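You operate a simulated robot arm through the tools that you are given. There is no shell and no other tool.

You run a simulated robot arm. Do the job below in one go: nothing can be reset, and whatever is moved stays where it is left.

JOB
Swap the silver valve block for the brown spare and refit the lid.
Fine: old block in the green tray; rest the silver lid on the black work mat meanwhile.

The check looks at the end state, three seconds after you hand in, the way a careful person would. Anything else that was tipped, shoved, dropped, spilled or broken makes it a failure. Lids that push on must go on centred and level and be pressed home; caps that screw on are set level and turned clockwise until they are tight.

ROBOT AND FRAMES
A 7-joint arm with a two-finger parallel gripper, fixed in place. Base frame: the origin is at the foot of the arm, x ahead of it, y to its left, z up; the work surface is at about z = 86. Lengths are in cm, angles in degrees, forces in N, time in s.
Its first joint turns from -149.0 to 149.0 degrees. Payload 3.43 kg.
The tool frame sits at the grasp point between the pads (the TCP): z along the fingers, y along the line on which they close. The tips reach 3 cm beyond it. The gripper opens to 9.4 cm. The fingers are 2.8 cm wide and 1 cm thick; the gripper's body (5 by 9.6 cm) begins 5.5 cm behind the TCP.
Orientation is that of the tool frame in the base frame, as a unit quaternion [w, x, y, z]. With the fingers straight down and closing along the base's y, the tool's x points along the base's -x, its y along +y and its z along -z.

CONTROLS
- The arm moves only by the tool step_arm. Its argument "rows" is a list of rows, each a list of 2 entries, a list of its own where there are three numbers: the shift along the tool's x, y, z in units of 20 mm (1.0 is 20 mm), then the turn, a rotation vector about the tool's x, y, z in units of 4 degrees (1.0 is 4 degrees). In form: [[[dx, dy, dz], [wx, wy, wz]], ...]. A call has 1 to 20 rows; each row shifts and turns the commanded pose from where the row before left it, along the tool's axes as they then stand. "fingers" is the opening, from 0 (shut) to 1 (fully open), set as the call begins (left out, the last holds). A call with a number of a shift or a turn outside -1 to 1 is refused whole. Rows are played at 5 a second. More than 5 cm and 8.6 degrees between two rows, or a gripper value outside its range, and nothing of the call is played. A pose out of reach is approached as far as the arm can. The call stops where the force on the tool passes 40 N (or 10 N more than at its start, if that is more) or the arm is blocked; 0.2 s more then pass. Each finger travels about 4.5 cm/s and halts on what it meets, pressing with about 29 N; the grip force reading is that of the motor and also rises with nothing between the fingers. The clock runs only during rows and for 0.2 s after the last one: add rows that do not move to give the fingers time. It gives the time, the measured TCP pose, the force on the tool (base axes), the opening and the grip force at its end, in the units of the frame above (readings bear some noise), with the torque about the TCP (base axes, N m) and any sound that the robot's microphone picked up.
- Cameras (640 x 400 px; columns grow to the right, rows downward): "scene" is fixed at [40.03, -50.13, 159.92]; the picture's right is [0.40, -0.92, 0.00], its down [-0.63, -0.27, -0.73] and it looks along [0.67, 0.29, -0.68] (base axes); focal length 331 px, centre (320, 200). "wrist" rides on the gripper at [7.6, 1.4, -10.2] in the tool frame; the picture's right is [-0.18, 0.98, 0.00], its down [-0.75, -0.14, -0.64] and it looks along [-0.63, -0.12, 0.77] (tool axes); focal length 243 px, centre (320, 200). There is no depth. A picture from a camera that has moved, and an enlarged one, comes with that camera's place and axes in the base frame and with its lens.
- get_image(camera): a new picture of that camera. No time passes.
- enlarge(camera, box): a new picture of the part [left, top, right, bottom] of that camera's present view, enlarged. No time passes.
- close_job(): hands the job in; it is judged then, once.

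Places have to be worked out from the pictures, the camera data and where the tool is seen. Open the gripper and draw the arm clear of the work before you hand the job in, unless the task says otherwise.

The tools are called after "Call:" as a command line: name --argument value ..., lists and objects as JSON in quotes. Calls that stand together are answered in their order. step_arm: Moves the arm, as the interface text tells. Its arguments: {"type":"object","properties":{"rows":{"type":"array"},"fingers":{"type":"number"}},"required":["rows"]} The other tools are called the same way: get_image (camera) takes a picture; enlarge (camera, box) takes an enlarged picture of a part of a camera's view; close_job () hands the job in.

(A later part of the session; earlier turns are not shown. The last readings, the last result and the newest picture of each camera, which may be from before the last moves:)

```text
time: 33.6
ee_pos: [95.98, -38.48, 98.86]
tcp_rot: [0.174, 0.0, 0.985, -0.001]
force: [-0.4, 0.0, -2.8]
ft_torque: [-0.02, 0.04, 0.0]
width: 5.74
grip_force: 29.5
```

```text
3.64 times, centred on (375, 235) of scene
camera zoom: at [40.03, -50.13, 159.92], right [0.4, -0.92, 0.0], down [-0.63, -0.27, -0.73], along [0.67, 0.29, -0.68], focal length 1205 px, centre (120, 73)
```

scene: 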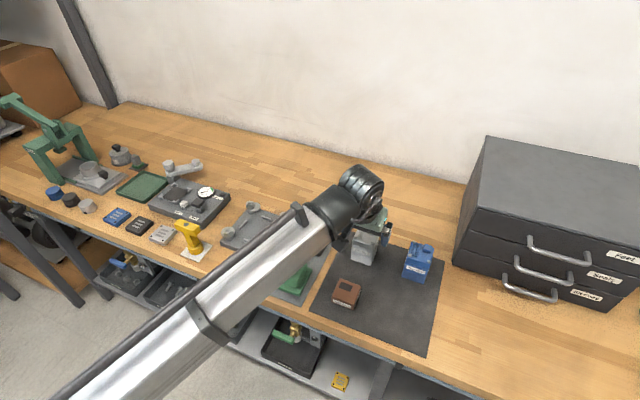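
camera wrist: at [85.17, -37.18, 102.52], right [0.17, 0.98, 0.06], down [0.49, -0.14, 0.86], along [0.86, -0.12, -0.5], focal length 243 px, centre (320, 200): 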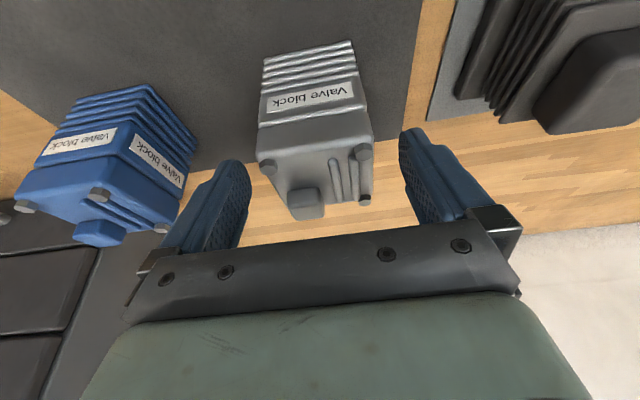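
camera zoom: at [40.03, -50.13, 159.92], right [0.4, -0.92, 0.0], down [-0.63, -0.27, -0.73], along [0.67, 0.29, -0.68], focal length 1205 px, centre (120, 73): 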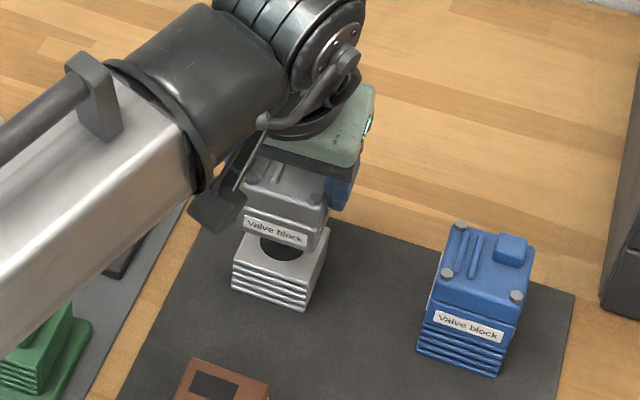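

The stack is confirmed: a finned base with a round port, the labelled block, and the lid. But the block came up together with the lid, perhaps because my tips overlapped its top edge. I'll set the pair back straight down on the base, then re-grip higher on the lid only.

Call:
step_arm --rows '[[[0.043, 0, 0.1175], [0, 0, 0]], [[0.0855, 0, 0.235], [0, 0, 0]], [[0.0855, 0, 0.235], [0, 0, 0]], [[0.0855, 0, 0.235], [0, 0, 0]], [[0.0855, 0, 0.235], [0, 0, 0]], [[0.043, 0, 0.1175], [0, 0, 0]], [[0.034, 0, 0.094], [0, 0, 0]], [[0.034, 0, 0.094], [0, 0, 0]], [[0, 0, 0], [0, 0, 0]]]'

Call:
enlarge --camera "wrist" --box '[200, 0, 440, 230]'

```text
time: 35.6
ee_pos: [96.03, -38.46, 95.98]
tcp_rot: [0.174, -0.001, 0.985, 0.001]
force: [0.3, 0.5, -3.8]
ft_torque: [-0.01, 0.03, -0.02]
width: 5.76
grip_force: 29.0
```

```text
1.74 times, centred on (320, 115) of wrist
camera zoom: at [85.16, -37.07, 103.11], right [0.17, 0.98, 0.06], down [0.49, -0.14, 0.86], along [0.86, -0.12, -0.5], focal length 422 px, centre (320, 348)
```

zoom: 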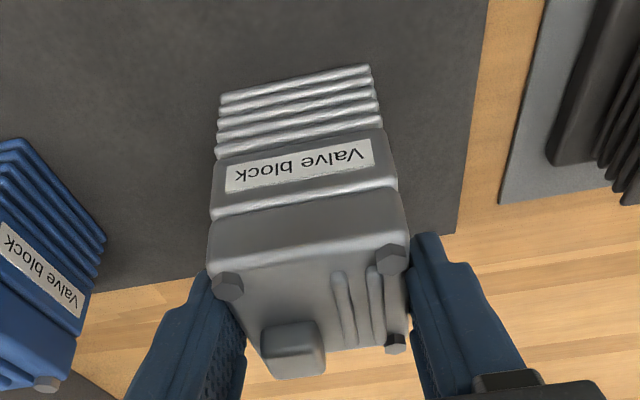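

It still hangs free (about 3.5 N of weight). I lower in 1 mm steps until the weight is taken up.

Call:
step_arm --rows '[[[0.0171, 0, 0.047], [0, 0, 0]], [[0.0171, 0, 0.047], [0, 0, 0]], [[0.0171, 0, 0.047], [0, 0, 0]], [[0, 0, 0], [0, 0, 0]]]'

```text
time: 36.6
ee_pos: [96.08, -38.49, 95.76]
tcp_rot: [0.174, -0.001, 0.985, 0.0]
force: [-0.1, -0.3, -3.1]
ft_torque: [-0.02, 0.0, 0.0]
width: 5.77
grip_force: 29.2
```

Call:
step_arm --rows '[[[0.0171, 0, 0.047], [0, 0, 0]], [[0.0171, 0, 0.047], [0, 0, 0]], [[0, 0, 0], [0, 0, 0]]]'

Call:
enlarge --camera "wrist" --box '[200, 0, 440, 230]'

```text
time: 37.4
ee_pos: [95.92, -38.56, 95.74]
tcp_rot: [0.174, 0.0, 0.985, 0.0]
force: [-0.4, 3.2, 7.7]
ft_torque: [0.14, 0.2, -0.02]
width: 5.78
grip_force: 28.5
```

```text
1.74 times, centred on (320, 115) of wrist
camera zoom: at [85.21, -37.07, 102.69], right [0.17, 0.98, 0.06], down [0.49, -0.14, 0.86], along [0.86, -0.12, -0.5], focal length 422 px, centre (320, 348)
```

zoom: 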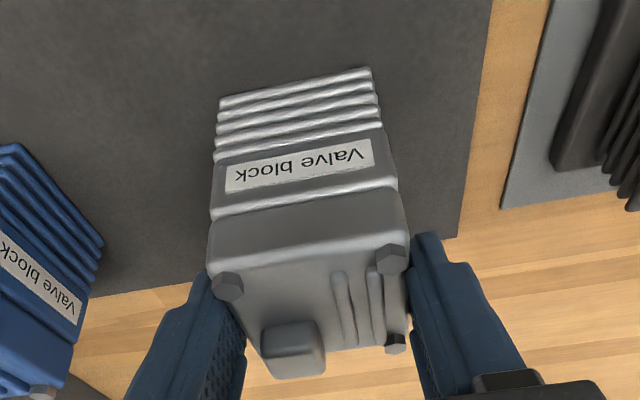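

Contact is made. I press down another millimetre or two to seat it.

Call:
step_arm --rows '[[[0.0171, 0, 0.047], [0, 0, 0]], [[0, 0, 0], [0, 0, 0]], [[0, 0, 0], [0, 0, 0]]]'

Call:
enlarge --camera "wrist" --box '[260, 20, 380, 130]'

```text
time: 38.2
ee_pos: [95.95, -38.39, 95.58]
tcp_rot: [0.174, -0.001, 0.985, -0.001]
force: [0.4, -1.1, 18.9]
ft_torque: [0.03, 0.11, 0.0]
width: 5.77
grip_force: 28.9
```

```text
3.64 times, centred on (320, 75) of wrist
camera zoom: at [85.2, -37.05, 102.67], right [0.17, 0.98, 0.06], down [0.49, -0.14, 0.86], along [0.86, -0.12, -0.5], focal length 882 px, centre (320, 654)
```

zoom: 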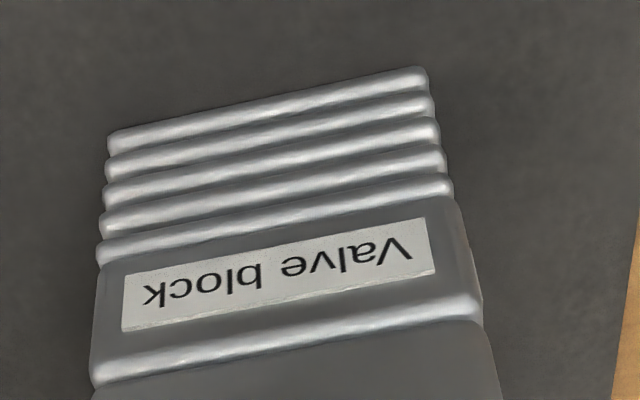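

It is seated at the same height as at first. I ease off the pressure, open, and then rise about 5 mm for a higher grip.

Call:
step_arm --rows '[[[-0.0171, 0, -0.047], [0, 0, 0]], [[0, 0, 0], [0, 0, 0]]]'

Call:
step_arm --rows '[[[0, 0, 0], [0, 0, 0]], [[0, 0, 0], [0, 0, 0]], [[0, 0, 0], [0, 0, 0]], [[0, 0, 0], [0, 0, 0]], [[-0.043, 0, -0.1175], [0, 0, 0]], [[-0.043, 0, -0.1175], [0, 0, 0]], [[0, 0, 0], [0, 0, 0]]]' --fingers 0.8

Call:
enlarge --camera "wrist" --box '[200, 0, 440, 230]'

Call:
enlarge --camera "scene" --box '[320, 180, 430, 290]'

```text
time: 38.8
ee_pos: [96.04, -38.46, 95.59]
tcp_rot: [0.175, 0.0, 0.985, -0.001]
force: [1.2, -0.4, 18.1]
ft_torque: [0.03, -0.06, 0.03]
width: 5.76
grip_force: 29.1
```

```text
time: 40.4
ee_pos: [96.13, -38.4, 96.05]
tcp_rot: [0.174, -0.001, 0.985, 0.0]
force: [-1.1, 0.1, 0.9]
ft_torque: [0.0, 0.0, 0.03]
width: 7.5
grip_force: 0.1
```

```text
1.74 times, centred on (320, 115) of wrist
camera zoom: at [85.24, -37.09, 103.09], right [0.17, 0.98, 0.06], down [0.49, -0.14, 0.86], along [0.86, -0.12, -0.5], focal length 422 px, centre (320, 348)
```

zoom: 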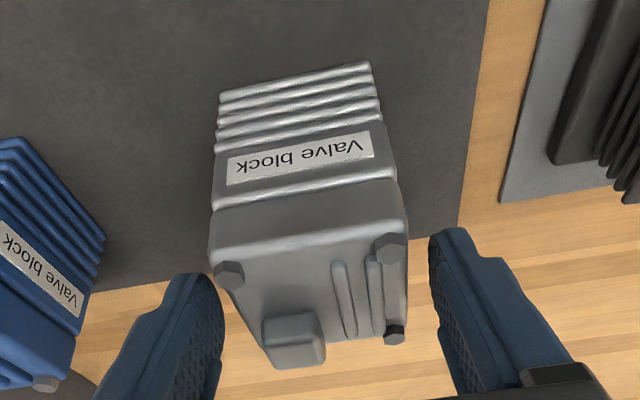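

```text
3.64 times, centred on (375, 235) of scene
camera zoom: at [40.03, -50.13, 159.92], right [0.4, -0.92, 0.0], down [-0.63, -0.27, -0.73], along [0.67, 0.29, -0.68], focal length 1205 px, centre (120, 73)
```

zoom: 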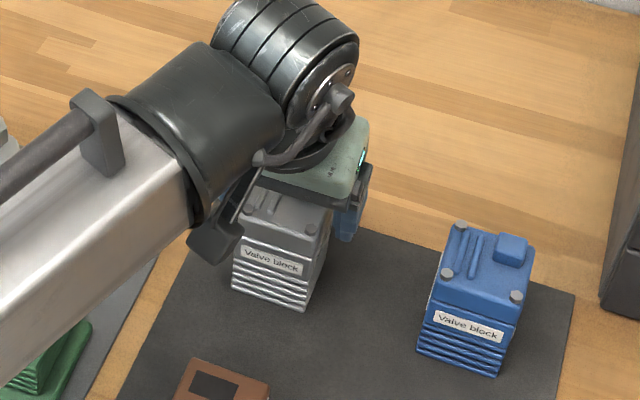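

The stack looks as it did originally. The tips are now about 7 mm above the seam; I close on the lid alone and lift 1 cm.

Call:
step_arm --rows '[[[0, -0.04, 0], [0, 0, 0]], [[0, 0, 0], [0, 0, 0]], [[0, 0, 0], [0, 0, 0]], [[0, 0, 0], [0, 0, 0]], [[0, 0, 0], [0, 0, 0]]]' --fingers 0

Call:
step_arm --rows '[[[-0.0171, 0, -0.047], [0, 0, 0]], [[-0.0171, 0, -0.047], [0, 0, 0]], [[-0.0171, 0, -0.047], [0, 0, 0]], [[-0.0171, 0, -0.047], [0, 0, 0]], [[-0.0171, 0, -0.047], [0, 0, 0]], [[-0.0171, 0, -0.047], [0, 0, 0]], [[-0.0171, 0, -0.047], [0, 0, 0]], [[-0.0171, 0, -0.047], [0, 0, 0]], [[0, 0, 0], [0, 0, 0]]]'

Call:
enlarge --camera "wrist" --box '[200, 0, 440, 230]'

```text
time: 41.6
ee_pos: [96.05, -38.59, 95.98]
tcp_rot: [0.173, -0.001, 0.985, 0.001]
force: [0.2, 0.3, 2.9]
ft_torque: [0.04, -0.01, 0.02]
width: 5.72
grip_force: 28.7
```

```text
time: 43.6
ee_pos: [96.08, -38.57, 96.73]
tcp_rot: [0.174, -0.001, 0.985, 0.0]
force: [0.0, 0.7, -2.3]
ft_torque: [-0.04, 0.0, 0.01]
width: 5.74
grip_force: 28.6
```

```text
1.74 times, centred on (320, 115) of wrist
camera zoom: at [85.21, -37.18, 103.86], right [0.17, 0.98, 0.06], down [0.49, -0.14, 0.86], along [0.86, -0.12, -0.5], focal length 422 px, centre (320, 348)
```

zoom: 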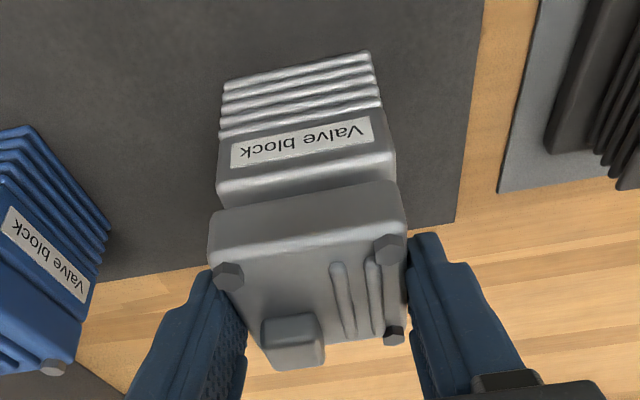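

Now only the lid is lifting off the block. I raise it well clear.

Call:
step_arm --rows '[[[-0.043, 0, -0.1175], [0, 0, 0]], [[-0.0855, 0, -0.235], [0, 0, 0]], [[-0.0855, 0, -0.235], [0, 0, 0]], [[-0.0855, 0, -0.235], [0, 0, 0]], [[-0.128, 0, -0.3525], [0, 0, 0]], [[-0.128, 0, -0.3525], [0, 0, 0]], [[-0.128, 0, -0.3525], [0, 0, 0]], [[-0.128, 0, -0.3525], [0, 0, 0]], [[-0.128, 0, -0.3525], [0, 0, 0]], [[-0.0855, 0, -0.235], [0, 0, 0]], [[-0.043, 0, -0.1175], [0, 0, 0]], [[0, 0, 0], [0, 0, 0]]]'

Call:
get_image --camera "wrist"

Call:
enlarge --camera "scene" --box '[310, 160, 440, 290]'

```text
time: 46.2
ee_pos: [95.88, -38.57, 102.94]
tcp_rot: [0.174, -0.001, 0.985, 0.0]
force: [0.7, 0.1, -1.6]
ft_torque: [-0.01, 0.03, -0.01]
width: 5.74
grip_force: 29.0
```

```text
taken
camera wrist: at [85.09, -37.13, 110.1], right [0.17, 0.98, 0.06], down [0.49, -0.14, 0.86], along [0.86, -0.12, -0.5], focal length 243 px, centre (320, 200)
```

wrist: 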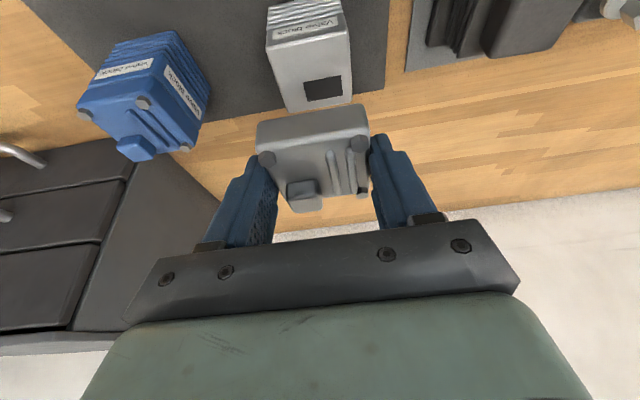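

```text
3.08 times, centred on (375, 225) of scene
camera zoom: at [40.03, -50.13, 159.92], right [0.4, -0.92, 0.0], down [-0.63, -0.27, -0.73], along [0.67, 0.29, -0.68], focal length 1020 px, centre (151, 123)
```

zoom: 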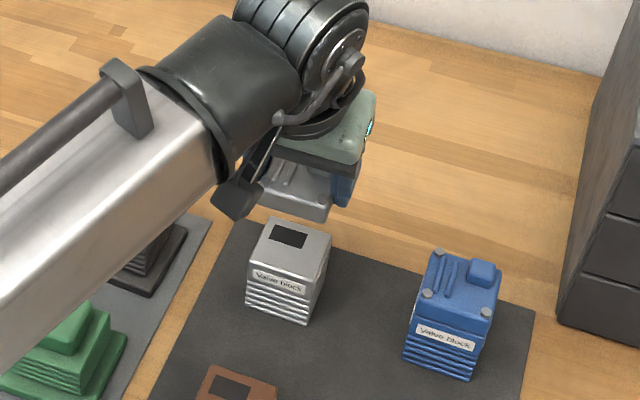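

The lid is off, and the silver block's dark port sits toward the back (+x), the same way as on the brown spare. I carry the lid over to the free part of the mat around (80, -49.5).

Call:
step_arm --rows '[[[0.2, -0.133, -0.035], [0, 0, 0]], [[0.4, -0.266, -0.07], [0, 0, 0]], [[0.5, -0.332, -0.087], [0, 0, 0]], [[0.5, -0.332, -0.087], [0, 0, 0]], [[0.5, -0.332, -0.087], [0, 0, 0]], [[0.5, -0.332, -0.087], [0, 0, 0]], [[0.5, -0.332, -0.087], [0, 0, 0]], [[0.5, -0.332, -0.087], [0, 0, 0]], [[0.5, -0.332, -0.087], [0, 0, 0]], [[0.5, -0.332, -0.087], [0, 0, 0]], [[0.5, -0.332, -0.087], [0, 0, 0]], [[0.5, -0.332, -0.087], [0, 0, 0]], [[0.5, -0.332, -0.087], [0, 0, 0]], [[0.5, -0.332, -0.087], [0, 0, 0]], [[0.5, -0.332, -0.087], [0, 0, 0]], [[0.5, -0.332, -0.087], [0, 0, 0]], [[0.4, -0.266, -0.07], [0, 0, 0]], [[0.2, -0.133, -0.035], [0, 0, 0]], [[0, 0, 0], [0, 0, 0]]]'

Call:
get_image --camera "wrist"

Call:
get_image --camera "scene"

```text
time: 50.2
ee_pos: [79.62, -49.46, 100.0]
tcp_rot: [0.174, -0.001, 0.985, 0.0]
force: [-0.4, -1.0, -1.0]
ft_torque: [-0.02, 0.0, 0.01]
width: 5.73
grip_force: 29.7
```

```text
taken
camera wrist: at [68.9, -48.03, 107.05], right [0.17, 0.98, 0.06], down [0.49, -0.14, 0.86], along [0.86, -0.12, -0.5], focal length 243 px, centre (320, 200)
```

wrist: 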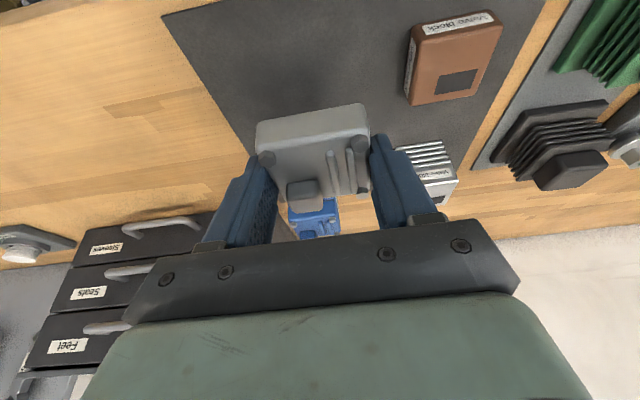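

```text
taken
```

scene: 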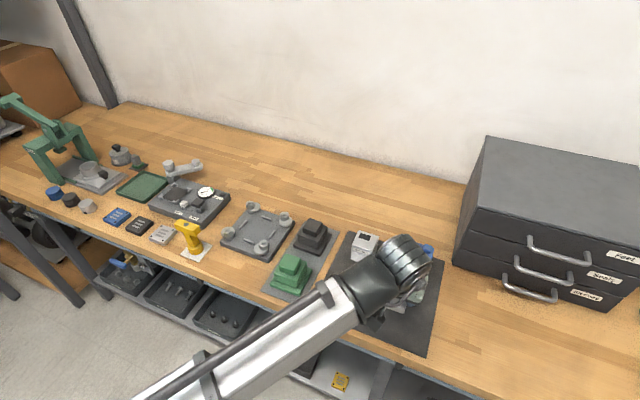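

Lid is over clear mat. I lower it most of the way, then slow for contact.

Call:
step_arm --rows '[[[0.06, 0, 0.165], [0, 0, 0]], [[0.12, 0, 0.33], [0, 0, 0]], [[0.15, 0, 0.412], [0, 0, 0]], [[0.15, 0, 0.412], [0, 0, 0]], [[0.15, 0, 0.412], [0, 0, 0]], [[0.15, 0, 0.412], [0, 0, 0]], [[0.15, 0, 0.412], [0, 0, 0]], [[0.15, 0, 0.412], [0, 0, 0]], [[0.15, 0, 0.412], [0, 0, 0]], [[0.12, 0, 0.33], [0, 0, 0]], [[0.1, 0, 0.275], [0, 0, 0]], [[0.03, 0, 0.082], [0, 0, 0]], [[0, 0, 0], [0, 0, 0]]]'

Call:
get_image --camera "wrist"

```text
time: 53.0
ee_pos: [79.8, -49.37, 91.33]
tcp_rot: [0.173, -0.001, 0.985, 0.001]
force: [-0.1, -0.2, -1.8]
ft_torque: [0.0, 0.0, 0.0]
width: 5.74
grip_force: 28.9
```

```text
taken
camera wrist: at [68.93, -47.98, 98.37], right [0.17, 0.98, 0.06], down [0.49, -0.14, 0.86], along [0.86, -0.12, -0.5], focal length 243 px, centre (320, 200)
```

wrist: 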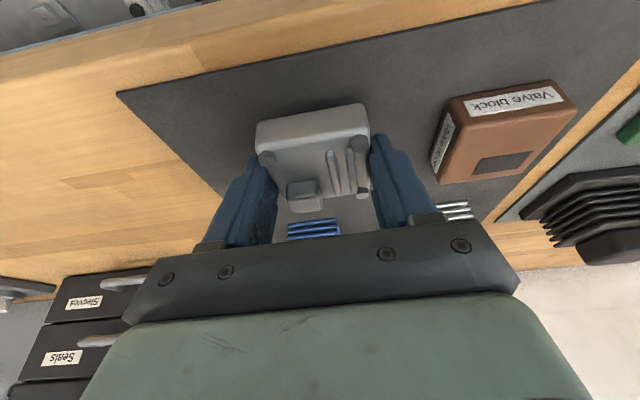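

I continue down in 1 mm steps watching the force.

Call:
step_arm --rows '[[[0.0171, 0, 0.047], [0, 0, 0]], [[0.0171, 0, 0.047], [0, 0, 0]], [[0.0171, 0, 0.047], [0, 0, 0]], [[0.0171, 0, 0.047], [0, 0, 0]], [[0.0171, 0, 0.047], [0, 0, 0]], [[0.0171, 0, 0.047], [0, 0, 0]], [[0, 0, 0], [0, 0, 0]]]'

```text
time: 54.6
ee_pos: [79.71, -49.45, 90.85]
tcp_rot: [0.174, 0.001, 0.985, -0.001]
force: [0.0, -0.5, -1.1]
ft_torque: [0.04, 0.04, -0.02]
width: 5.74
grip_force: 28.8
```

Call:
step_arm --rows '[[[0.0171, 0, 0.047], [0, 0, 0]], [[0.0171, 0, 0.047], [0, 0, 0]], [[0.0171, 0, 0.047], [0, 0, 0]], [[0, 0, 0], [0, 0, 0]]]'

```text
time: 55.6
ee_pos: [79.79, -49.36, 90.59]
tcp_rot: [0.173, 0.0, 0.985, 0.0]
force: [0.1, -0.4, -1.6]
ft_torque: [0.0, 0.01, 0.03]
width: 5.76
grip_force: 29.0
```

Still free; the readings suggest a few more millimetres to the mat.

Call:
step_arm --rows '[[[0.0171, 0, 0.047], [0, 0, 0]], [[0.0171, 0, 0.047], [0, 0, 0]], [[0, 0, 0], [0, 0, 0]]]'

Call:
step_arm --rows '[[[0.0171, 0, 0.047], [0, 0, 0]], [[0, 0, 0], [0, 0, 0]]]'

Call:
enlarge --camera "wrist" --box '[200, 60, 440, 230]'

```text
time: 56.4
ee_pos: [79.69, -49.43, 90.47]
tcp_rot: [0.173, 0.0, 0.985, 0.0]
force: [-0.3, 0.1, -1.3]
ft_torque: [-0.01, 0.01, 0.0]
width: 5.72
grip_force: 29.1
```

```text
time: 57.0
ee_pos: [79.67, -49.48, 90.31]
tcp_rot: [0.174, -0.001, 0.985, 0.0]
force: [0.2, -0.6, -2.5]
ft_torque: [0.0, 0.0, -0.03]
width: 5.75
grip_force: 29.0
```

```text
2.35 times, centred on (320, 145) of wrist
camera zoom: at [68.92, -48.01, 97.38], right [0.17, 0.98, 0.06], down [0.49, -0.14, 0.86], along [0.86, -0.12, -0.5], focal length 571 px, centre (320, 329)
```

zoom: 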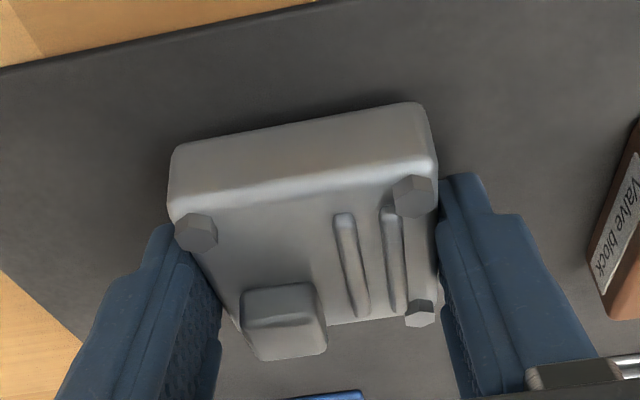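

Very near the mat now. I go on with single-millimetre steps until the reaction shows.

Call:
step_arm --rows '[[[0.0171, 0, 0.047], [0, 0, 0]], [[0, 0, 0], [0, 0, 0]]]'

Call:
step_arm --rows '[[[0.0171, 0, 0.047], [0, 0, 0]], [[0, 0, 0], [0, 0, 0]]]'

```text
time: 57.6
ee_pos: [79.75, -49.38, 90.28]
tcp_rot: [0.173, -0.002, 0.985, 0.001]
force: [0.9, 0.0, -1.5]
ft_torque: [0.01, 0.0, -0.03]
width: 5.75
grip_force: 28.9
```

```text
time: 58.2
ee_pos: [79.76, -49.3, 90.18]
tcp_rot: [0.174, -0.001, 0.985, 0.0]
force: [0.7, 0.7, -0.7]
ft_torque: [0.05, 0.0, -0.01]
width: 5.73
grip_force: 29.2
```

Call:
step_arm --rows '[[[0.0171, 0, 0.047], [0, 0, 0]], [[0, 0, 0], [0, 0, 0]]]'

Call:
step_arm --rows '[[[0.0171, 0, 0.047], [0, 0, 0]], [[0, 0, 0], [0, 0, 0]]]'

```text
time: 58.8
ee_pos: [79.62, -49.4, 89.96]
tcp_rot: [0.173, -0.001, 0.985, 0.0]
force: [-0.2, -0.1, -2.1]
ft_torque: [-0.03, 0.0, 0.02]
width: 5.76
grip_force: 29.3
```

```text
time: 59.4
ee_pos: [79.63, -49.37, 90.01]
tcp_rot: [0.174, -0.001, 0.985, 0.0]
force: [-0.3, 0.2, -1.0]
ft_torque: [0.0, -0.01, 0.04]
width: 5.75
grip_force: 29.4
```

Still hanging free. I check how close lid and tips are to the mat in the picture.

Call:
enlarge --camera "wrist" --box '[240, 80, 400, 180]'

Call:
step_arm --rows '[[[0.0171, 0, 0.047], [0, 0, 0]], [[0, 0, 0], [0, 0, 0]]]'

```text
4.00 times, centred on (320, 130) of wrist
camera zoom: at [68.86, -48.06, 97.04], right [0.17, 0.98, 0.06], down [0.49, -0.14, 0.86], along [0.86, -0.12, -0.5], focal length 970 px, centre (320, 480)
```

zoom: 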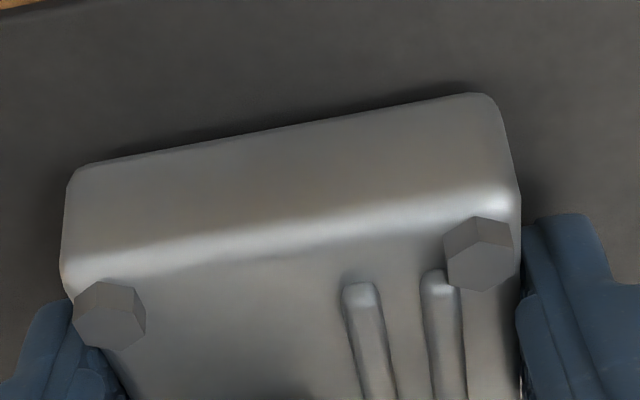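

```text
time: 60.0
ee_pos: [79.77, -49.48, 89.86]
tcp_rot: [0.174, 0.0, 0.985, -0.001]
force: [-0.8, -0.1, -2.0]
ft_torque: [0.0, 0.02, 0.01]
width: 5.73
grip_force: 29.6
```

Only a thin shadow remains under the lid. I keep stepping down by a millimetre.

Call:
step_arm --rows '[[[0.0171, 0, 0.047], [0, 0, 0]], [[0, 0, 0], [0, 0, 0]]]'

Call:
step_arm --rows '[[[0.0171, 0, 0.047], [0, 0, 0]], [[0, 0, 0], [0, 0, 0]]]'

```text
time: 60.6
ee_pos: [79.76, -49.46, 89.71]
tcp_rot: [0.174, -0.001, 0.985, 0.0]
force: [0.0, 0.2, -1.6]
ft_torque: [-0.02, 0.0, 0.03]
width: 5.73
grip_force: 28.9
```

```text
time: 61.2
ee_pos: [79.66, -49.51, 89.72]
tcp_rot: [0.174, -0.001, 0.985, 0.0]
force: [-3.0, 2.2, 4.6]
ft_torque: [0.12, 0.14, 0.01]
width: 5.7
grip_force: 28.9
```

Contact now, with about 6 N of reaction. I open to release the lid on the mat.

Call:
step_arm --rows '[[[-0.008, 0, -0.022], [0, 0, 0]], [[0, 0, 0], [0, 0, 0]], [[0, 0, 0], [0, 0, 0]], [[0, 0, 0], [0, 0, 0]], [[0, 0, 0], [0, 0, 0]]]' --fingers 0.85

Call:
get_image --camera "wrist"

```text
time: 62.4
ee_pos: [79.71, -49.54, 89.76]
tcp_rot: [0.173, -0.001, 0.985, 0.0]
force: [0.7, -0.3, 0.0]
ft_torque: [0.02, 0.01, 0.01]
width: 8.03
grip_force: 0.2
```

```text
taken
camera wrist: at [68.98, -48.09, 96.81], right [0.17, 0.98, 0.06], down [0.49, -0.14, 0.86], along [0.86, -0.12, -0.5], focal length 243 px, centre (320, 200)
```

wrist: 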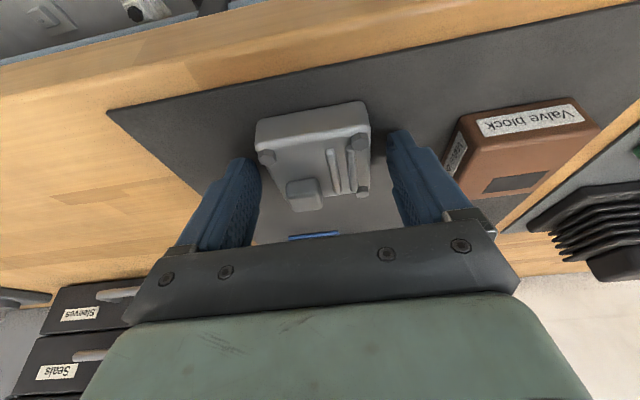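

The lid rests flat on the mat. I note its release pose (TCP 79.7, -49.45, 89.75) for later, and rise straight up.

Call:
step_arm --rows '[[[-0.04, 0, -0.11], [0, 0, 0]], [[-0.1, 0, -0.275], [0, 0, 0]], [[-0.15, 0, -0.412], [0, 0, 0]], [[-0.2, 0, -0.55], [0, 0, 0]], [[-0.2, 0, -0.55], [0, 0, 0]], [[-0.2, 0, -0.55], [0, 0, 0]], [[-0.2, 0, -0.55], [0, 0, 0]], [[-0.2, 0, -0.55], [0, 0, 0]], [[-0.2, 0, -0.55], [0, 0, 0]], [[-0.2, 0, -0.55], [0, 0, 0]], [[-0.2, 0, -0.55], [0, 0, 0]], [[-0.2, 0, -0.55], [0, 0, 0]], [[-0.2, 0, -0.55], [0, 0, 0]], [[-0.1, 0, -0.275], [0, 0, 0]], [[-0.05, 0, -0.137], [0, 0, 0]], [[0, 0, 0], [0, 0, 0]]]'

Call:
get_image --camera "wrist"

```text
time: 65.8
ee_pos: [79.65, -49.39, 104.0]
tcp_rot: [0.174, -0.001, 0.985, 0.0]
force: [-1.2, 0.0, 0.5]
ft_torque: [0.01, 0.02, 0.01]
width: 8.01
grip_force: 0.1
```

```text
taken
camera wrist: at [68.76, -47.92, 111.0], right [0.17, 0.98, 0.06], down [0.49, -0.14, 0.86], along [0.86, -0.12, -0.5], focal length 243 px, centre (320, 200)
```

wrist: 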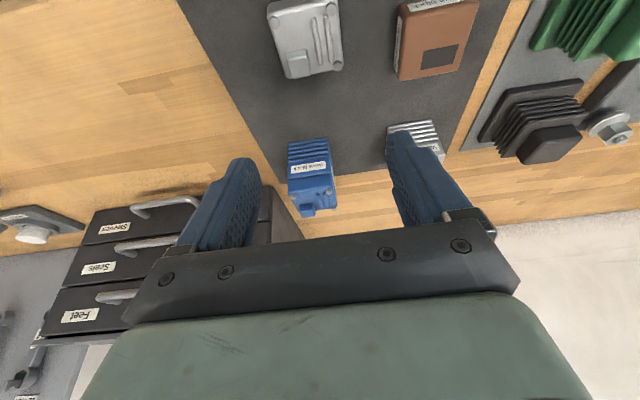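

Now I move over to the silver block, at height 102.5.

Call:
step_arm --rows '[[[-0.2, 0.147, 0.094], [0, 0, 0]], [[-0.35, 0.257, 0.165], [0, 0, 0]], [[-0.45, 0.33, 0.212], [0, 0, 0]], [[-0.45, 0.33, 0.212], [0, 0, 0]], [[-0.45, 0.33, 0.212], [0, 0, 0]], [[-0.45, 0.33, 0.212], [0, 0, 0]], [[-0.45, 0.33, 0.212], [0, 0, 0]], [[-0.45, 0.33, 0.212], [0, 0, 0]], [[-0.45, 0.33, 0.212], [0, 0, 0]], [[-0.45, 0.33, 0.212], [0, 0, 0]], [[-0.45, 0.33, 0.212], [0, 0, 0]], [[-0.45, 0.33, 0.212], [0, 0, 0]], [[-0.45, 0.33, 0.212], [0, 0, 0]], [[-0.45, 0.33, 0.212], [0, 0, 0]], [[-0.45, 0.33, 0.212], [0, 0, 0]], [[-0.45, 0.33, 0.212], [0, 0, 0]], [[-0.35, 0.257, 0.165], [0, 0, 0]], [[-0.2, 0.147, 0.094], [0, 0, 0]], [[0, 0, 0], [0, 0, 0]]]'

Call:
enlarge --camera "wrist" --box '[240, 0, 400, 150]'

Call:
enlarge --camera "scene" --box '[310, 210, 440, 340]'

```text
time: 69.8
ee_pos: [96.01, -38.36, 102.44]
tcp_rot: [0.174, -0.001, 0.985, 0.0]
force: [0.1, 0.9, -1.3]
ft_torque: [0.0, 0.01, -0.02]
width: 7.99
grip_force: 0.1
```

```text
2.67 times, centred on (320, 75) of wrist
camera zoom: at [85.31, -37.02, 109.53], right [0.17, 0.98, 0.06], down [0.49, -0.14, 0.86], along [0.86, -0.12, -0.5], focal length 647 px, centre (320, 533)
```

zoom: 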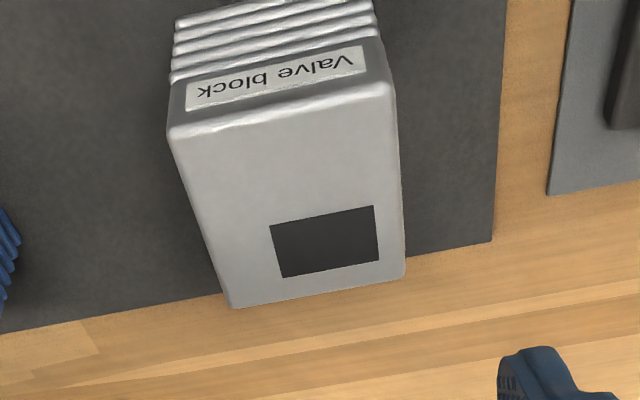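

```text
3.08 times, centred on (375, 275) of scene
camera zoom: at [40.03, -50.13, 159.92], right [0.4, -0.92, 0.0], down [-0.63, -0.27, -0.73], along [0.67, 0.29, -0.68], focal length 1020 px, centre (151, -31)
```

zoom: 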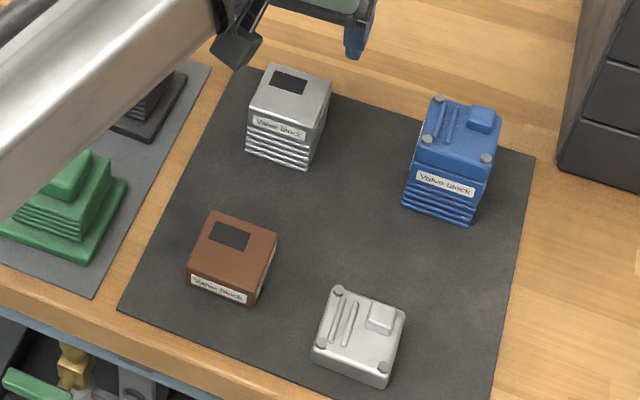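

The bare silver block sits centred at (96.55, -38.5), top at z≈92.3 and bottom near 89.4; the brown spare and the lid are undisturbed. I descend to TCP z≈93.1 so the tips hold only the block, not the base.

Call:
step_arm --rows '[[[0.06, -0.05, 0.165], [0, 0, 0]], [[0.1, 0, 0.274], [0, 0, 0]], [[0.14, 0, 0.384], [0, 0, 0]], [[0.14, 0, 0.384], [0, 0, 0]], [[0.14, 0, 0.384], [0, 0, 0]], [[0.14, 0, 0.384], [0, 0, 0]], [[0.14, 0, 0.384], [0, 0, 0]], [[0.14, 0, 0.384], [0, 0, 0]], [[0.14, 0, 0.384], [0, 0, 0]], [[0.14, 0, 0.384], [0, 0, 0]], [[0.14, 0, 0.384], [0, 0, 0]], [[0.1, 0, 0.274], [0, 0, 0]], [[0.08, 0, 0.22], [0, 0, 0]], [[0, 0, 0], [0, 0, 0]]]'

Call:
enlarge --camera "wrist" --box '[200, 20, 440, 230]'

```text
time: 72.8
ee_pos: [95.96, -38.64, 93.28]
tcp_rot: [0.175, -0.001, 0.985, 0.001]
force: [-0.4, -0.4, -0.5]
ft_torque: [-0.01, 0.0, 0.0]
width: 7.98
grip_force: 0.0
```

```text
1.90 times, centred on (320, 125) of wrist
camera zoom: at [85.18, -37.29, 100.34], right [0.17, 0.98, 0.06], down [0.49, -0.14, 0.86], along [0.86, -0.12, -0.5], focal length 462 px, centre (320, 343)
```

zoom: 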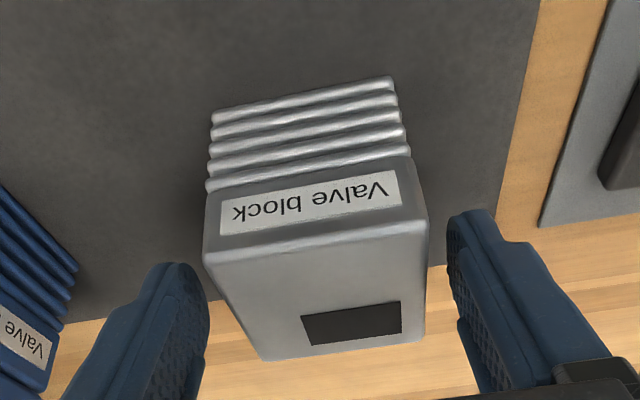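

Good straddle and height. I close on the block and lift 1 cm slowly.

Call:
step_arm --rows '[[[0, 0.03, 0], [0, 0, 0]], [[0, 0, 0], [0, 0, 0]], [[0, 0, 0], [0, 0, 0]], [[0, 0, 0], [0, 0, 0]], [[0, 0, 0], [0, 0, 0]]]' --fingers 0

Call:
step_arm --rows '[[[-0.0171, 0, -0.047], [0, 0, 0]], [[-0.0171, 0, -0.047], [0, 0, 0]], [[-0.0171, 0, -0.047], [0, 0, 0]], [[-0.0171, 0, -0.047], [0, 0, 0]], [[-0.0342, 0, -0.094], [0, 0, 0]], [[-0.0342, 0, -0.094], [0, 0, 0]], [[-0.0342, 0, -0.094], [0, 0, 0]], [[0, 0, 0], [0, 0, 0]]]'

Call:
enlarge --camera "wrist" --box '[200, 20, 440, 230]'

```text
time: 74.0
ee_pos: [96.09, -38.58, 93.15]
tcp_rot: [0.173, -0.001, 0.985, 0.0]
force: [-0.3, -0.4, 1.6]
ft_torque: [-0.03, 0.0, 0.01]
width: 6.14
grip_force: 29.0
```

```text
time: 75.8
ee_pos: [95.99, -38.48, 94.2]
tcp_rot: [0.173, -0.001, 0.985, 0.001]
force: [-0.8, 0.1, -2.5]
ft_torque: [0.0, 0.02, 0.0]
width: 5.78
grip_force: 28.4
```

```text
1.90 times, centred on (320, 125) of wrist
camera zoom: at [85.2, -37.17, 101.2], right [0.17, 0.98, 0.06], down [0.49, -0.14, 0.86], along [0.86, -0.12, -0.5], focal length 462 px, centre (320, 343)
```

zoom: 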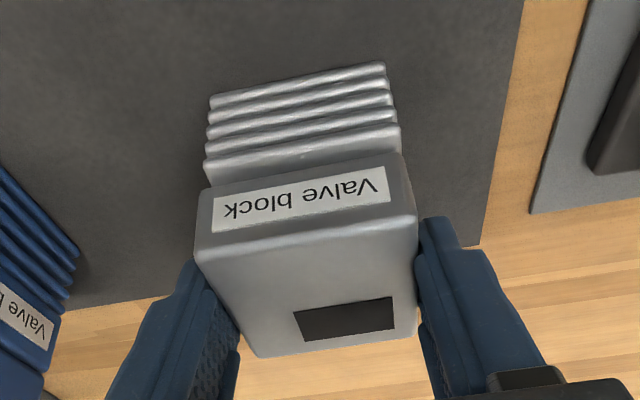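

The block is out of the base and hangs freely. I raise it to about z=102.5 and check the base and block.

Call:
step_arm --rows '[[[-0.04, 0, -0.11], [0, 0, 0]], [[-0.1, 0, -0.275], [0, 0, 0]], [[-0.14, 0, -0.385], [0, 0, 0]], [[-0.16, 0, -0.44], [0, 0, 0]], [[-0.16, 0, -0.44], [0, 0, 0]], [[-0.16, 0, -0.44], [0, 0, 0]], [[-0.16, 0, -0.44], [0, 0, 0]], [[-0.16, 0, -0.44], [0, 0, 0]], [[-0.16, 0, -0.44], [0, 0, 0]], [[-0.1, 0, -0.275], [0, 0, 0]], [[-0.04, 0, -0.11], [0, 0, 0]], [[0, 0, 0], [0, 0, 0]]]'

Call:
get_image --camera "wrist"

Call:
enlarge --camera "scene" --box '[310, 180, 440, 310]'

```text
time: 78.4
ee_pos: [96.04, -38.6, 102.12]
tcp_rot: [0.174, 0.0, 0.985, -0.001]
force: [-0.9, 0.3, -2.5]
ft_torque: [-0.02, 0.02, 0.01]
width: 5.76
grip_force: 29.1
```

```text
taken
camera wrist: at [85.18, -37.25, 109.33], right [0.17, 0.98, 0.06], down [0.49, -0.14, 0.86], along [0.86, -0.12, -0.5], focal length 243 px, centre (320, 200)
```

wrist: 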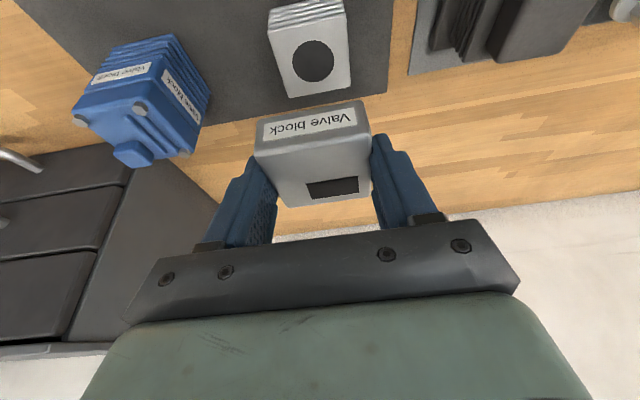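

```text
3.08 times, centred on (375, 245) of scene
camera zoom: at [40.03, -50.13, 159.92], right [0.4, -0.92, 0.0], down [-0.63, -0.27, -0.73], along [0.67, 0.29, -0.68], focal length 1020 px, centre (151, 62)
```

zoom: 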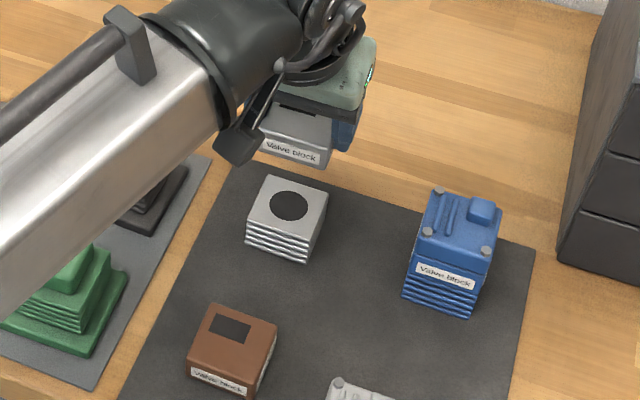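

The base is left with its round port showing. I enlarge to measure the base's place and its top height.

Call:
enlarge --camera "wrist" --box '[250, 0, 380, 110]'

Call:
enlarge --camera "scene" --box '[340, 225, 400, 275]'

```text
3.64 times, centred on (315, 55) of wrist
camera zoom: at [85.18, -37.25, 109.33], right [0.17, 0.98, 0.06], down [0.49, -0.14, 0.86], along [0.86, -0.12, -0.5], focal length 882 px, centre (338, 727)
```

zoom: 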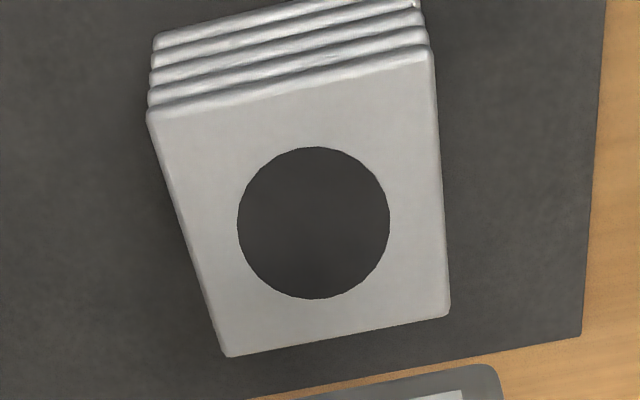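

```text
8.00 times, centred on (370, 250) of scene
camera zoom: at [40.03, -50.13, 159.92], right [0.4, -0.92, 0.0], down [-0.63, -0.27, -0.73], along [0.67, 0.29, -0.68], focal length 2651 px, centre (-80, -200)
```

zoom: 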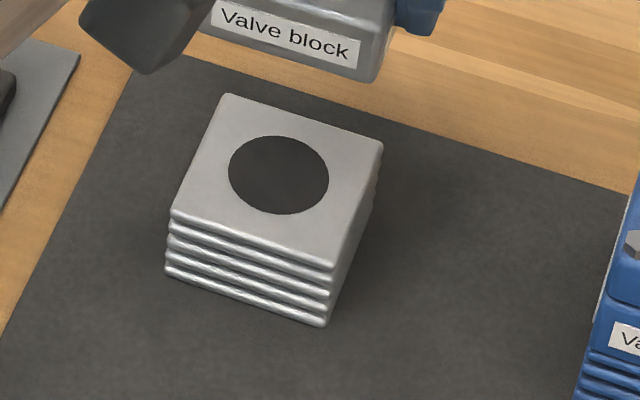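

The base is still in place, centred at about (96.65, -38.6). I carry the old block inward and up first, then across to the green tray on the left.

Call:
step_arm --rows '[[[0.04, 0.15, -0.16], [0, 0, 0]], [[0.07, 0.33, -0.29], [0, 0, 0]], [[0.08, 0.4, -0.34], [0, 0, 0]], [[0.08, 0.4, -0.34], [0, 0, 0]], [[0.08, 0.4, -0.34], [0, 0, 0]], [[0.08, 0.4, -0.34], [0, 0, 0]], [[0.08, 0.5, -0.34], [0, 0, 0]], [[0.08, 0.6, -0.34], [0, 0, 0]], [[0.08, 0.7, -0.34], [0, 0, 0]], [[0.08, 0.8, -0.34], [0, 0, 0]], [[0.08, 0.8, -0.2], [0, 0, 0]], [[0.05, 0.8, -0.1], [0, 0, 0]], [[0, 0.8, 0], [0, 0, 0]], [[0, 0.8, 0], [0, 0, 0]], [[0, 0.7, 0], [0, 0, 0]], [[0, 0.5, 0], [0, 0, 0]], [[0, 0.3, 0], [0, 0, 0]], [[0, 0.1, 0], [0, 0, 0]]]'

Call:
get_image --camera "scene"

```text
time: 82.2
ee_pos: [91.88, -19.73, 108.13]
tcp_rot: [0.174, -0.001, 0.985, 0.0]
force: [-0.1, 1.0, -2.2]
ft_torque: [-0.01, 0.0, -0.01]
width: 5.78
grip_force: 29.3
```

```text
taken
```

scene: 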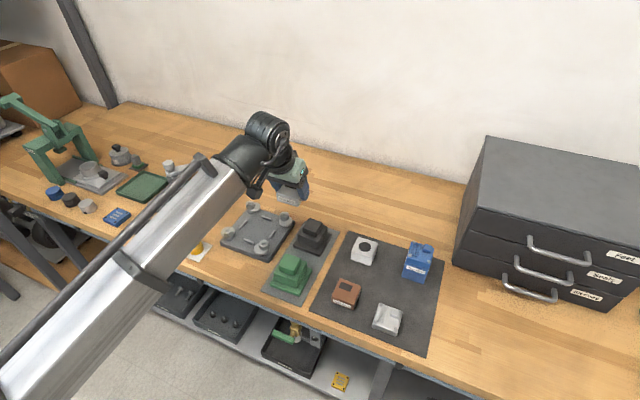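

The carry goes well and the mat is clear behind. I continue left at this height.

Call:
step_arm --rows '[[[0, 0.2, 0], [0, 0, 0]], [[0, 0.4, 0], [0, 0, 0]], [[0, 0.6, 0], [0, 0, 0]], [[0, 0.8, 0], [0, 0, 0]], [[0, 0.8, 0], [0, 0, 0]], [[0, 0.8, 0], [0, 0, 0]], [[0, 0.8, 0], [0, 0, 0]], [[0, 0.8, 0], [0, 0, 0]], [[0, 0.8, 0], [0, 0, 0]], [[0, 0.8, 0], [0, 0, 0]], [[0, 0.8, 0], [0, 0, 0]], [[0, 0.8, 0], [0, 0, 0]], [[0, 0.8, 0], [0, 0, 0]], [[0, 0.8, 0], [0, 0, 0]], [[0, 0.8, 0], [0, 0, 0]], [[0, 0.8, 0], [0, 0, 0]], [[0, 0.8, 0], [0, 0, 0]], [[0, 0.6, 0], [0, 0, 0]], [[0, 0.4, 0], [0, 0, 0]], [[0, 0.2, 0], [0, 0, 0]]]'

Call:
get_image --camera "wrist"

```text
time: 86.4
ee_pos: [91.84, 7.56, 108.07]
tcp_rot: [0.174, -0.001, 0.985, -0.001]
force: [0.2, -0.8, -1.5]
ft_torque: [-0.03, -0.01, -0.01]
width: 5.78
grip_force: 29.1
```

```text
taken
camera wrist: at [80.94, 8.98, 115.15], right [0.17, 0.98, 0.06], down [0.49, -0.14, 0.86], along [0.86, -0.12, -0.5], focal length 243 px, centre (320, 200)
```

wrist: 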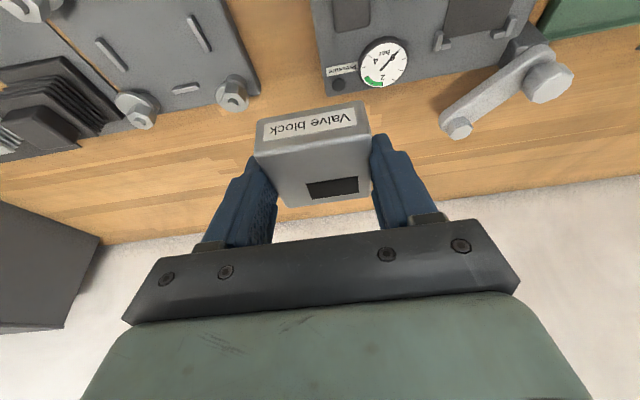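

I continue left until over the tray.

Call:
step_arm --rows '[[[0, 0.25, 0], [0, 0, 0]], [[0, 0.55, 0], [0, 0, 0]], [[0, 0.8, 0], [0, 0, 0]], [[0, 0.85, 0], [0, 0, 0]], [[0, 0.85, 0], [0, 0, 0]], [[0, 0.85, 0], [0, 0, 0]], [[0, 0.85, 0], [0, 0, 0]], [[0, 0.85, 0], [0, 0, 0]], [[0, 0.85, 0], [0, 0, 0]], [[0, 0.85, 0], [0, 0, 0]], [[0, 0.85, 0], [0, 0, 0]], [[0, 0.85, 0], [0, 0, 0]], [[0, 0.85, 0], [0, 0, 0]], [[0, 0.85, 0], [0, 0, 0]], [[0, 0.85, 0], [0, 0, 0]], [[0, 0.85, 0], [0, 0, 0]], [[0, 0.8, 0], [0, 0, 0]], [[0, 0.6, 0], [0, 0, 0]], [[0, 0.4, 0], [0, 0, 0]], [[0, 0.1, 0], [0, 0, 0]]]'

Call:
get_image --camera "wrist"

Call:
get_image --camera "scene"

```text
time: 90.6
ee_pos: [91.82, 36.67, 108.14]
tcp_rot: [0.174, -0.001, 0.985, 0.0]
force: [0.4, 0.3, -3.2]
ft_torque: [0.02, -0.01, 0.01]
width: 5.79
grip_force: 28.9
```

```text
taken
camera wrist: at [81.02, 38.18, 115.12], right [0.17, 0.98, 0.06], down [0.49, -0.14, 0.86], along [0.86, -0.12, -0.5], focal length 243 px, centre (320, 200)
```

wrist: 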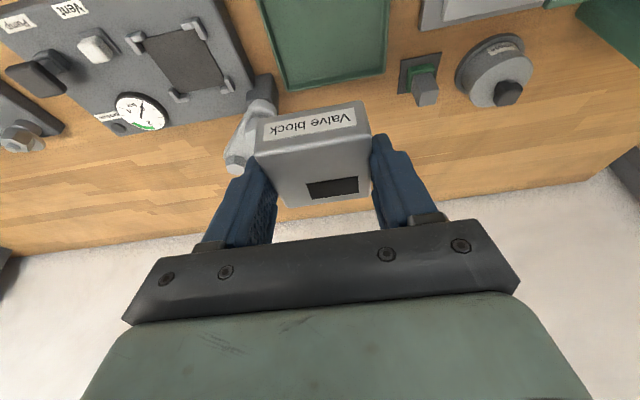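

```text
taken
```

scene: 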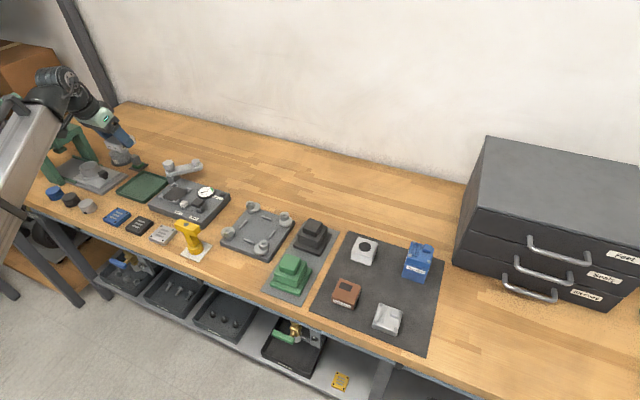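

The tray spans about x 87.6–99.4, y 32–44.6. I shift to put the block over its middle and lower to z≈98 for a check.

Call:
step_arm --rows '[[[0.04, 0.02, 0.14], [0, 0, 0]], [[0.08, 0.05, 0.28], [0, 0, 0]], [[0.12, 0.06, 0.4], [0, 0, 0]], [[0.12, 0.06, 0.4], [0, 0, 0]], [[0.12, 0.06, 0.4], [0, 0, 0]], [[0.12, 0.06, 0.4], [0, 0, 0]], [[0.12, 0.06, 0.4], [0, 0, 0]], [[0.12, 0.06, 0.4], [0, 0, 0]], [[0.12, 0.06, 0.4], [0, 0, 0]], [[0.12, 0.06, 0.4], [0, 0, 0]], [[0.12, 0.06, 0.4], [0, 0, 0]], [[0.12, 0.06, 0.4], [0, 0, 0]], [[0.08, 0.05, 0.28], [0, 0, 0]], [[0.04, 0.02, 0.14], [0, 0, 0]], [[0, 0, 0], [0, 0, 0]]]'

Call:
get_image --camera "wrist"

Call:
enlarge --camera "scene" --box '[80, 110, 220, 220]'

```text
time: 93.8
ee_pos: [92.42, 38.35, 98.13]
tcp_rot: [0.174, 0.0, 0.985, -0.001]
force: [0.5, -0.4, -2.8]
ft_torque: [0.03, 0.02, -0.01]
width: 5.81
grip_force: 29.0
```

```text
taken
camera wrist: at [81.6, 39.63, 105.13], right [0.17, 0.98, 0.06], down [0.49, -0.14, 0.86], along [0.86, -0.12, -0.5], focal length 243 px, centre (320, 200)
```

wrist: 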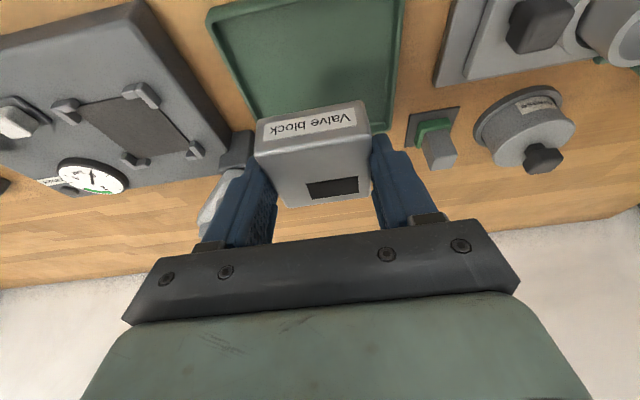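

```text
3.64 times, centred on (150, 165) of scene
camera zoom: at [40.03, -50.13, 159.92], right [0.4, -0.92, 0.0], down [-0.63, -0.27, -0.73], along [0.67, 0.29, -0.68], focal length 1205 px, centre (938, 327)
```

zoom: 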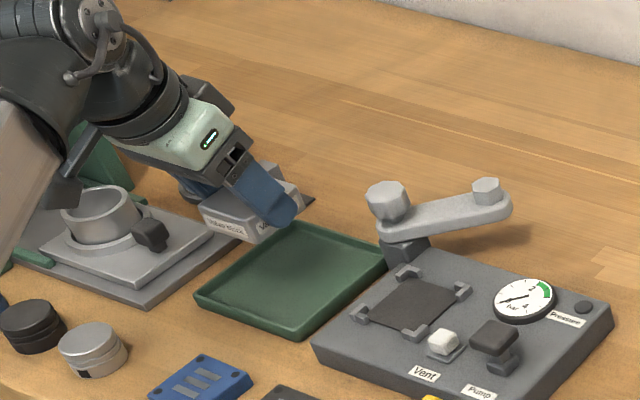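

The block is centred over the tray and neighbours are clear. I lower to just above the tray floor.

Call:
step_arm --rows '[[[0.06, 0, 0.165], [0, 0, 0]], [[0.12, 0, 0.33], [0, 0, 0]], [[0.14, 0, 0.385], [0, 0, 0]], [[0.14, 0, 0.385], [0, 0, 0]], [[0.14, 0, 0.385], [0, 0, 0]], [[0.14, 0, 0.385], [0, 0, 0]], [[0.14, 0, 0.385], [0, 0, 0]], [[0.14, 0, 0.385], [0, 0, 0]], [[0.1, 0, 0.275], [0, 0, 0]], [[0.06, 0, 0.165], [0, 0, 0]], [[0.03, 0, 0.083], [0, 0, 0]], [[0, 0, 0], [0, 0, 0]]]'

Call:
get_image --camera "wrist"

Call:
enlarge --camera "scene" --box '[90, 140, 190, 220]'

```text
time: 96.4
ee_pos: [92.45, 38.18, 90.84]
tcp_rot: [0.174, -0.001, 0.985, 0.0]
force: [-0.4, 0.3, -2.4]
ft_torque: [0.03, 0.0, 0.05]
width: 5.76
grip_force: 29.2
```

```text
taken
camera wrist: at [81.61, 39.59, 97.94], right [0.17, 0.98, 0.06], down [0.49, -0.14, 0.86], along [0.86, -0.12, -0.5], focal length 243 px, centre (320, 200)
```

wrist: 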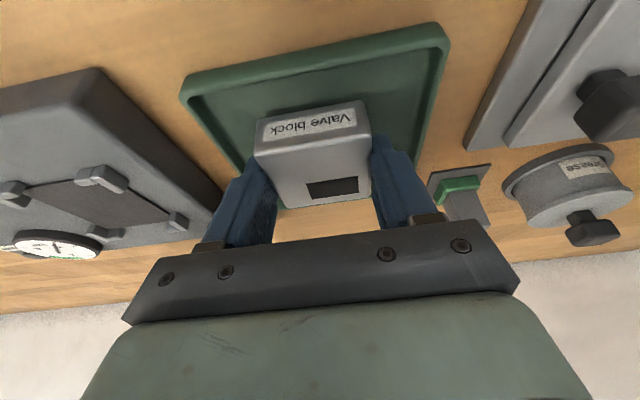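

```text
5.00 times, centred on (140, 180) of scene
camera zoom: at [40.03, -50.13, 159.92], right [0.4, -0.92, 0.0], down [-0.63, -0.27, -0.73], along [0.67, 0.29, -0.68], focal length 1657 px, centre (1220, 300)
```

zoom: 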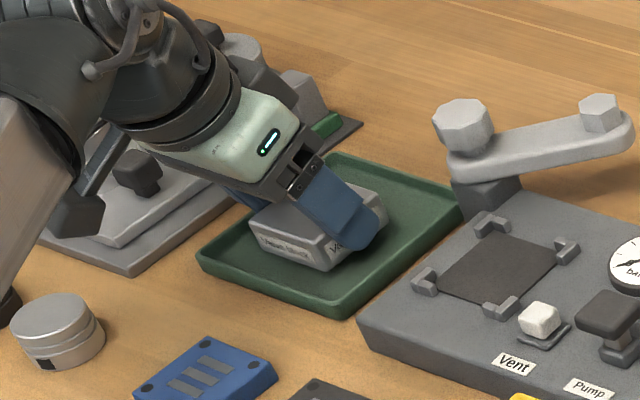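

Well inside the tray. I go down in small steps to contact.

Call:
step_arm --rows '[[[0.0171, 0, 0.047], [0, 0, 0]], [[0.0171, 0, 0.047], [0, 0, 0]], [[0.0171, 0, 0.047], [0, 0, 0]], [[0, 0, 0], [0, 0, 0]]]'

Call:
step_arm --rows '[[[0.0171, 0, 0.047], [0, 0, 0]], [[0, 0, 0], [0, 0, 0]]]'

Call:
step_arm --rows '[[[0.0171, 0, 0.047], [0, 0, 0]], [[0, 0, 0], [0, 0, 0]]]'

```text
time: 97.4
ee_pos: [92.35, 38.3, 90.48]
tcp_rot: [0.174, -0.001, 0.985, 0.001]
force: [0.1, -0.2, -1.5]
ft_torque: [0.03, 0.02, 0.01]
width: 5.76
grip_force: 29.4
```

```text
time: 98.0
ee_pos: [92.33, 38.1, 90.49]
tcp_rot: [0.174, -0.001, 0.985, 0.0]
force: [-0.2, -0.7, -1.1]
ft_torque: [0.03, 0.02, 0.02]
width: 5.8
grip_force: 29.2
```

```text
time: 98.6
ee_pos: [92.34, 38.21, 90.43]
tcp_rot: [0.173, 0.0, 0.985, 0.001]
force: [-0.3, -0.5, -2.5]
ft_torque: [-0.01, 0.01, 0.01]
width: 5.75
grip_force: 29.6
```

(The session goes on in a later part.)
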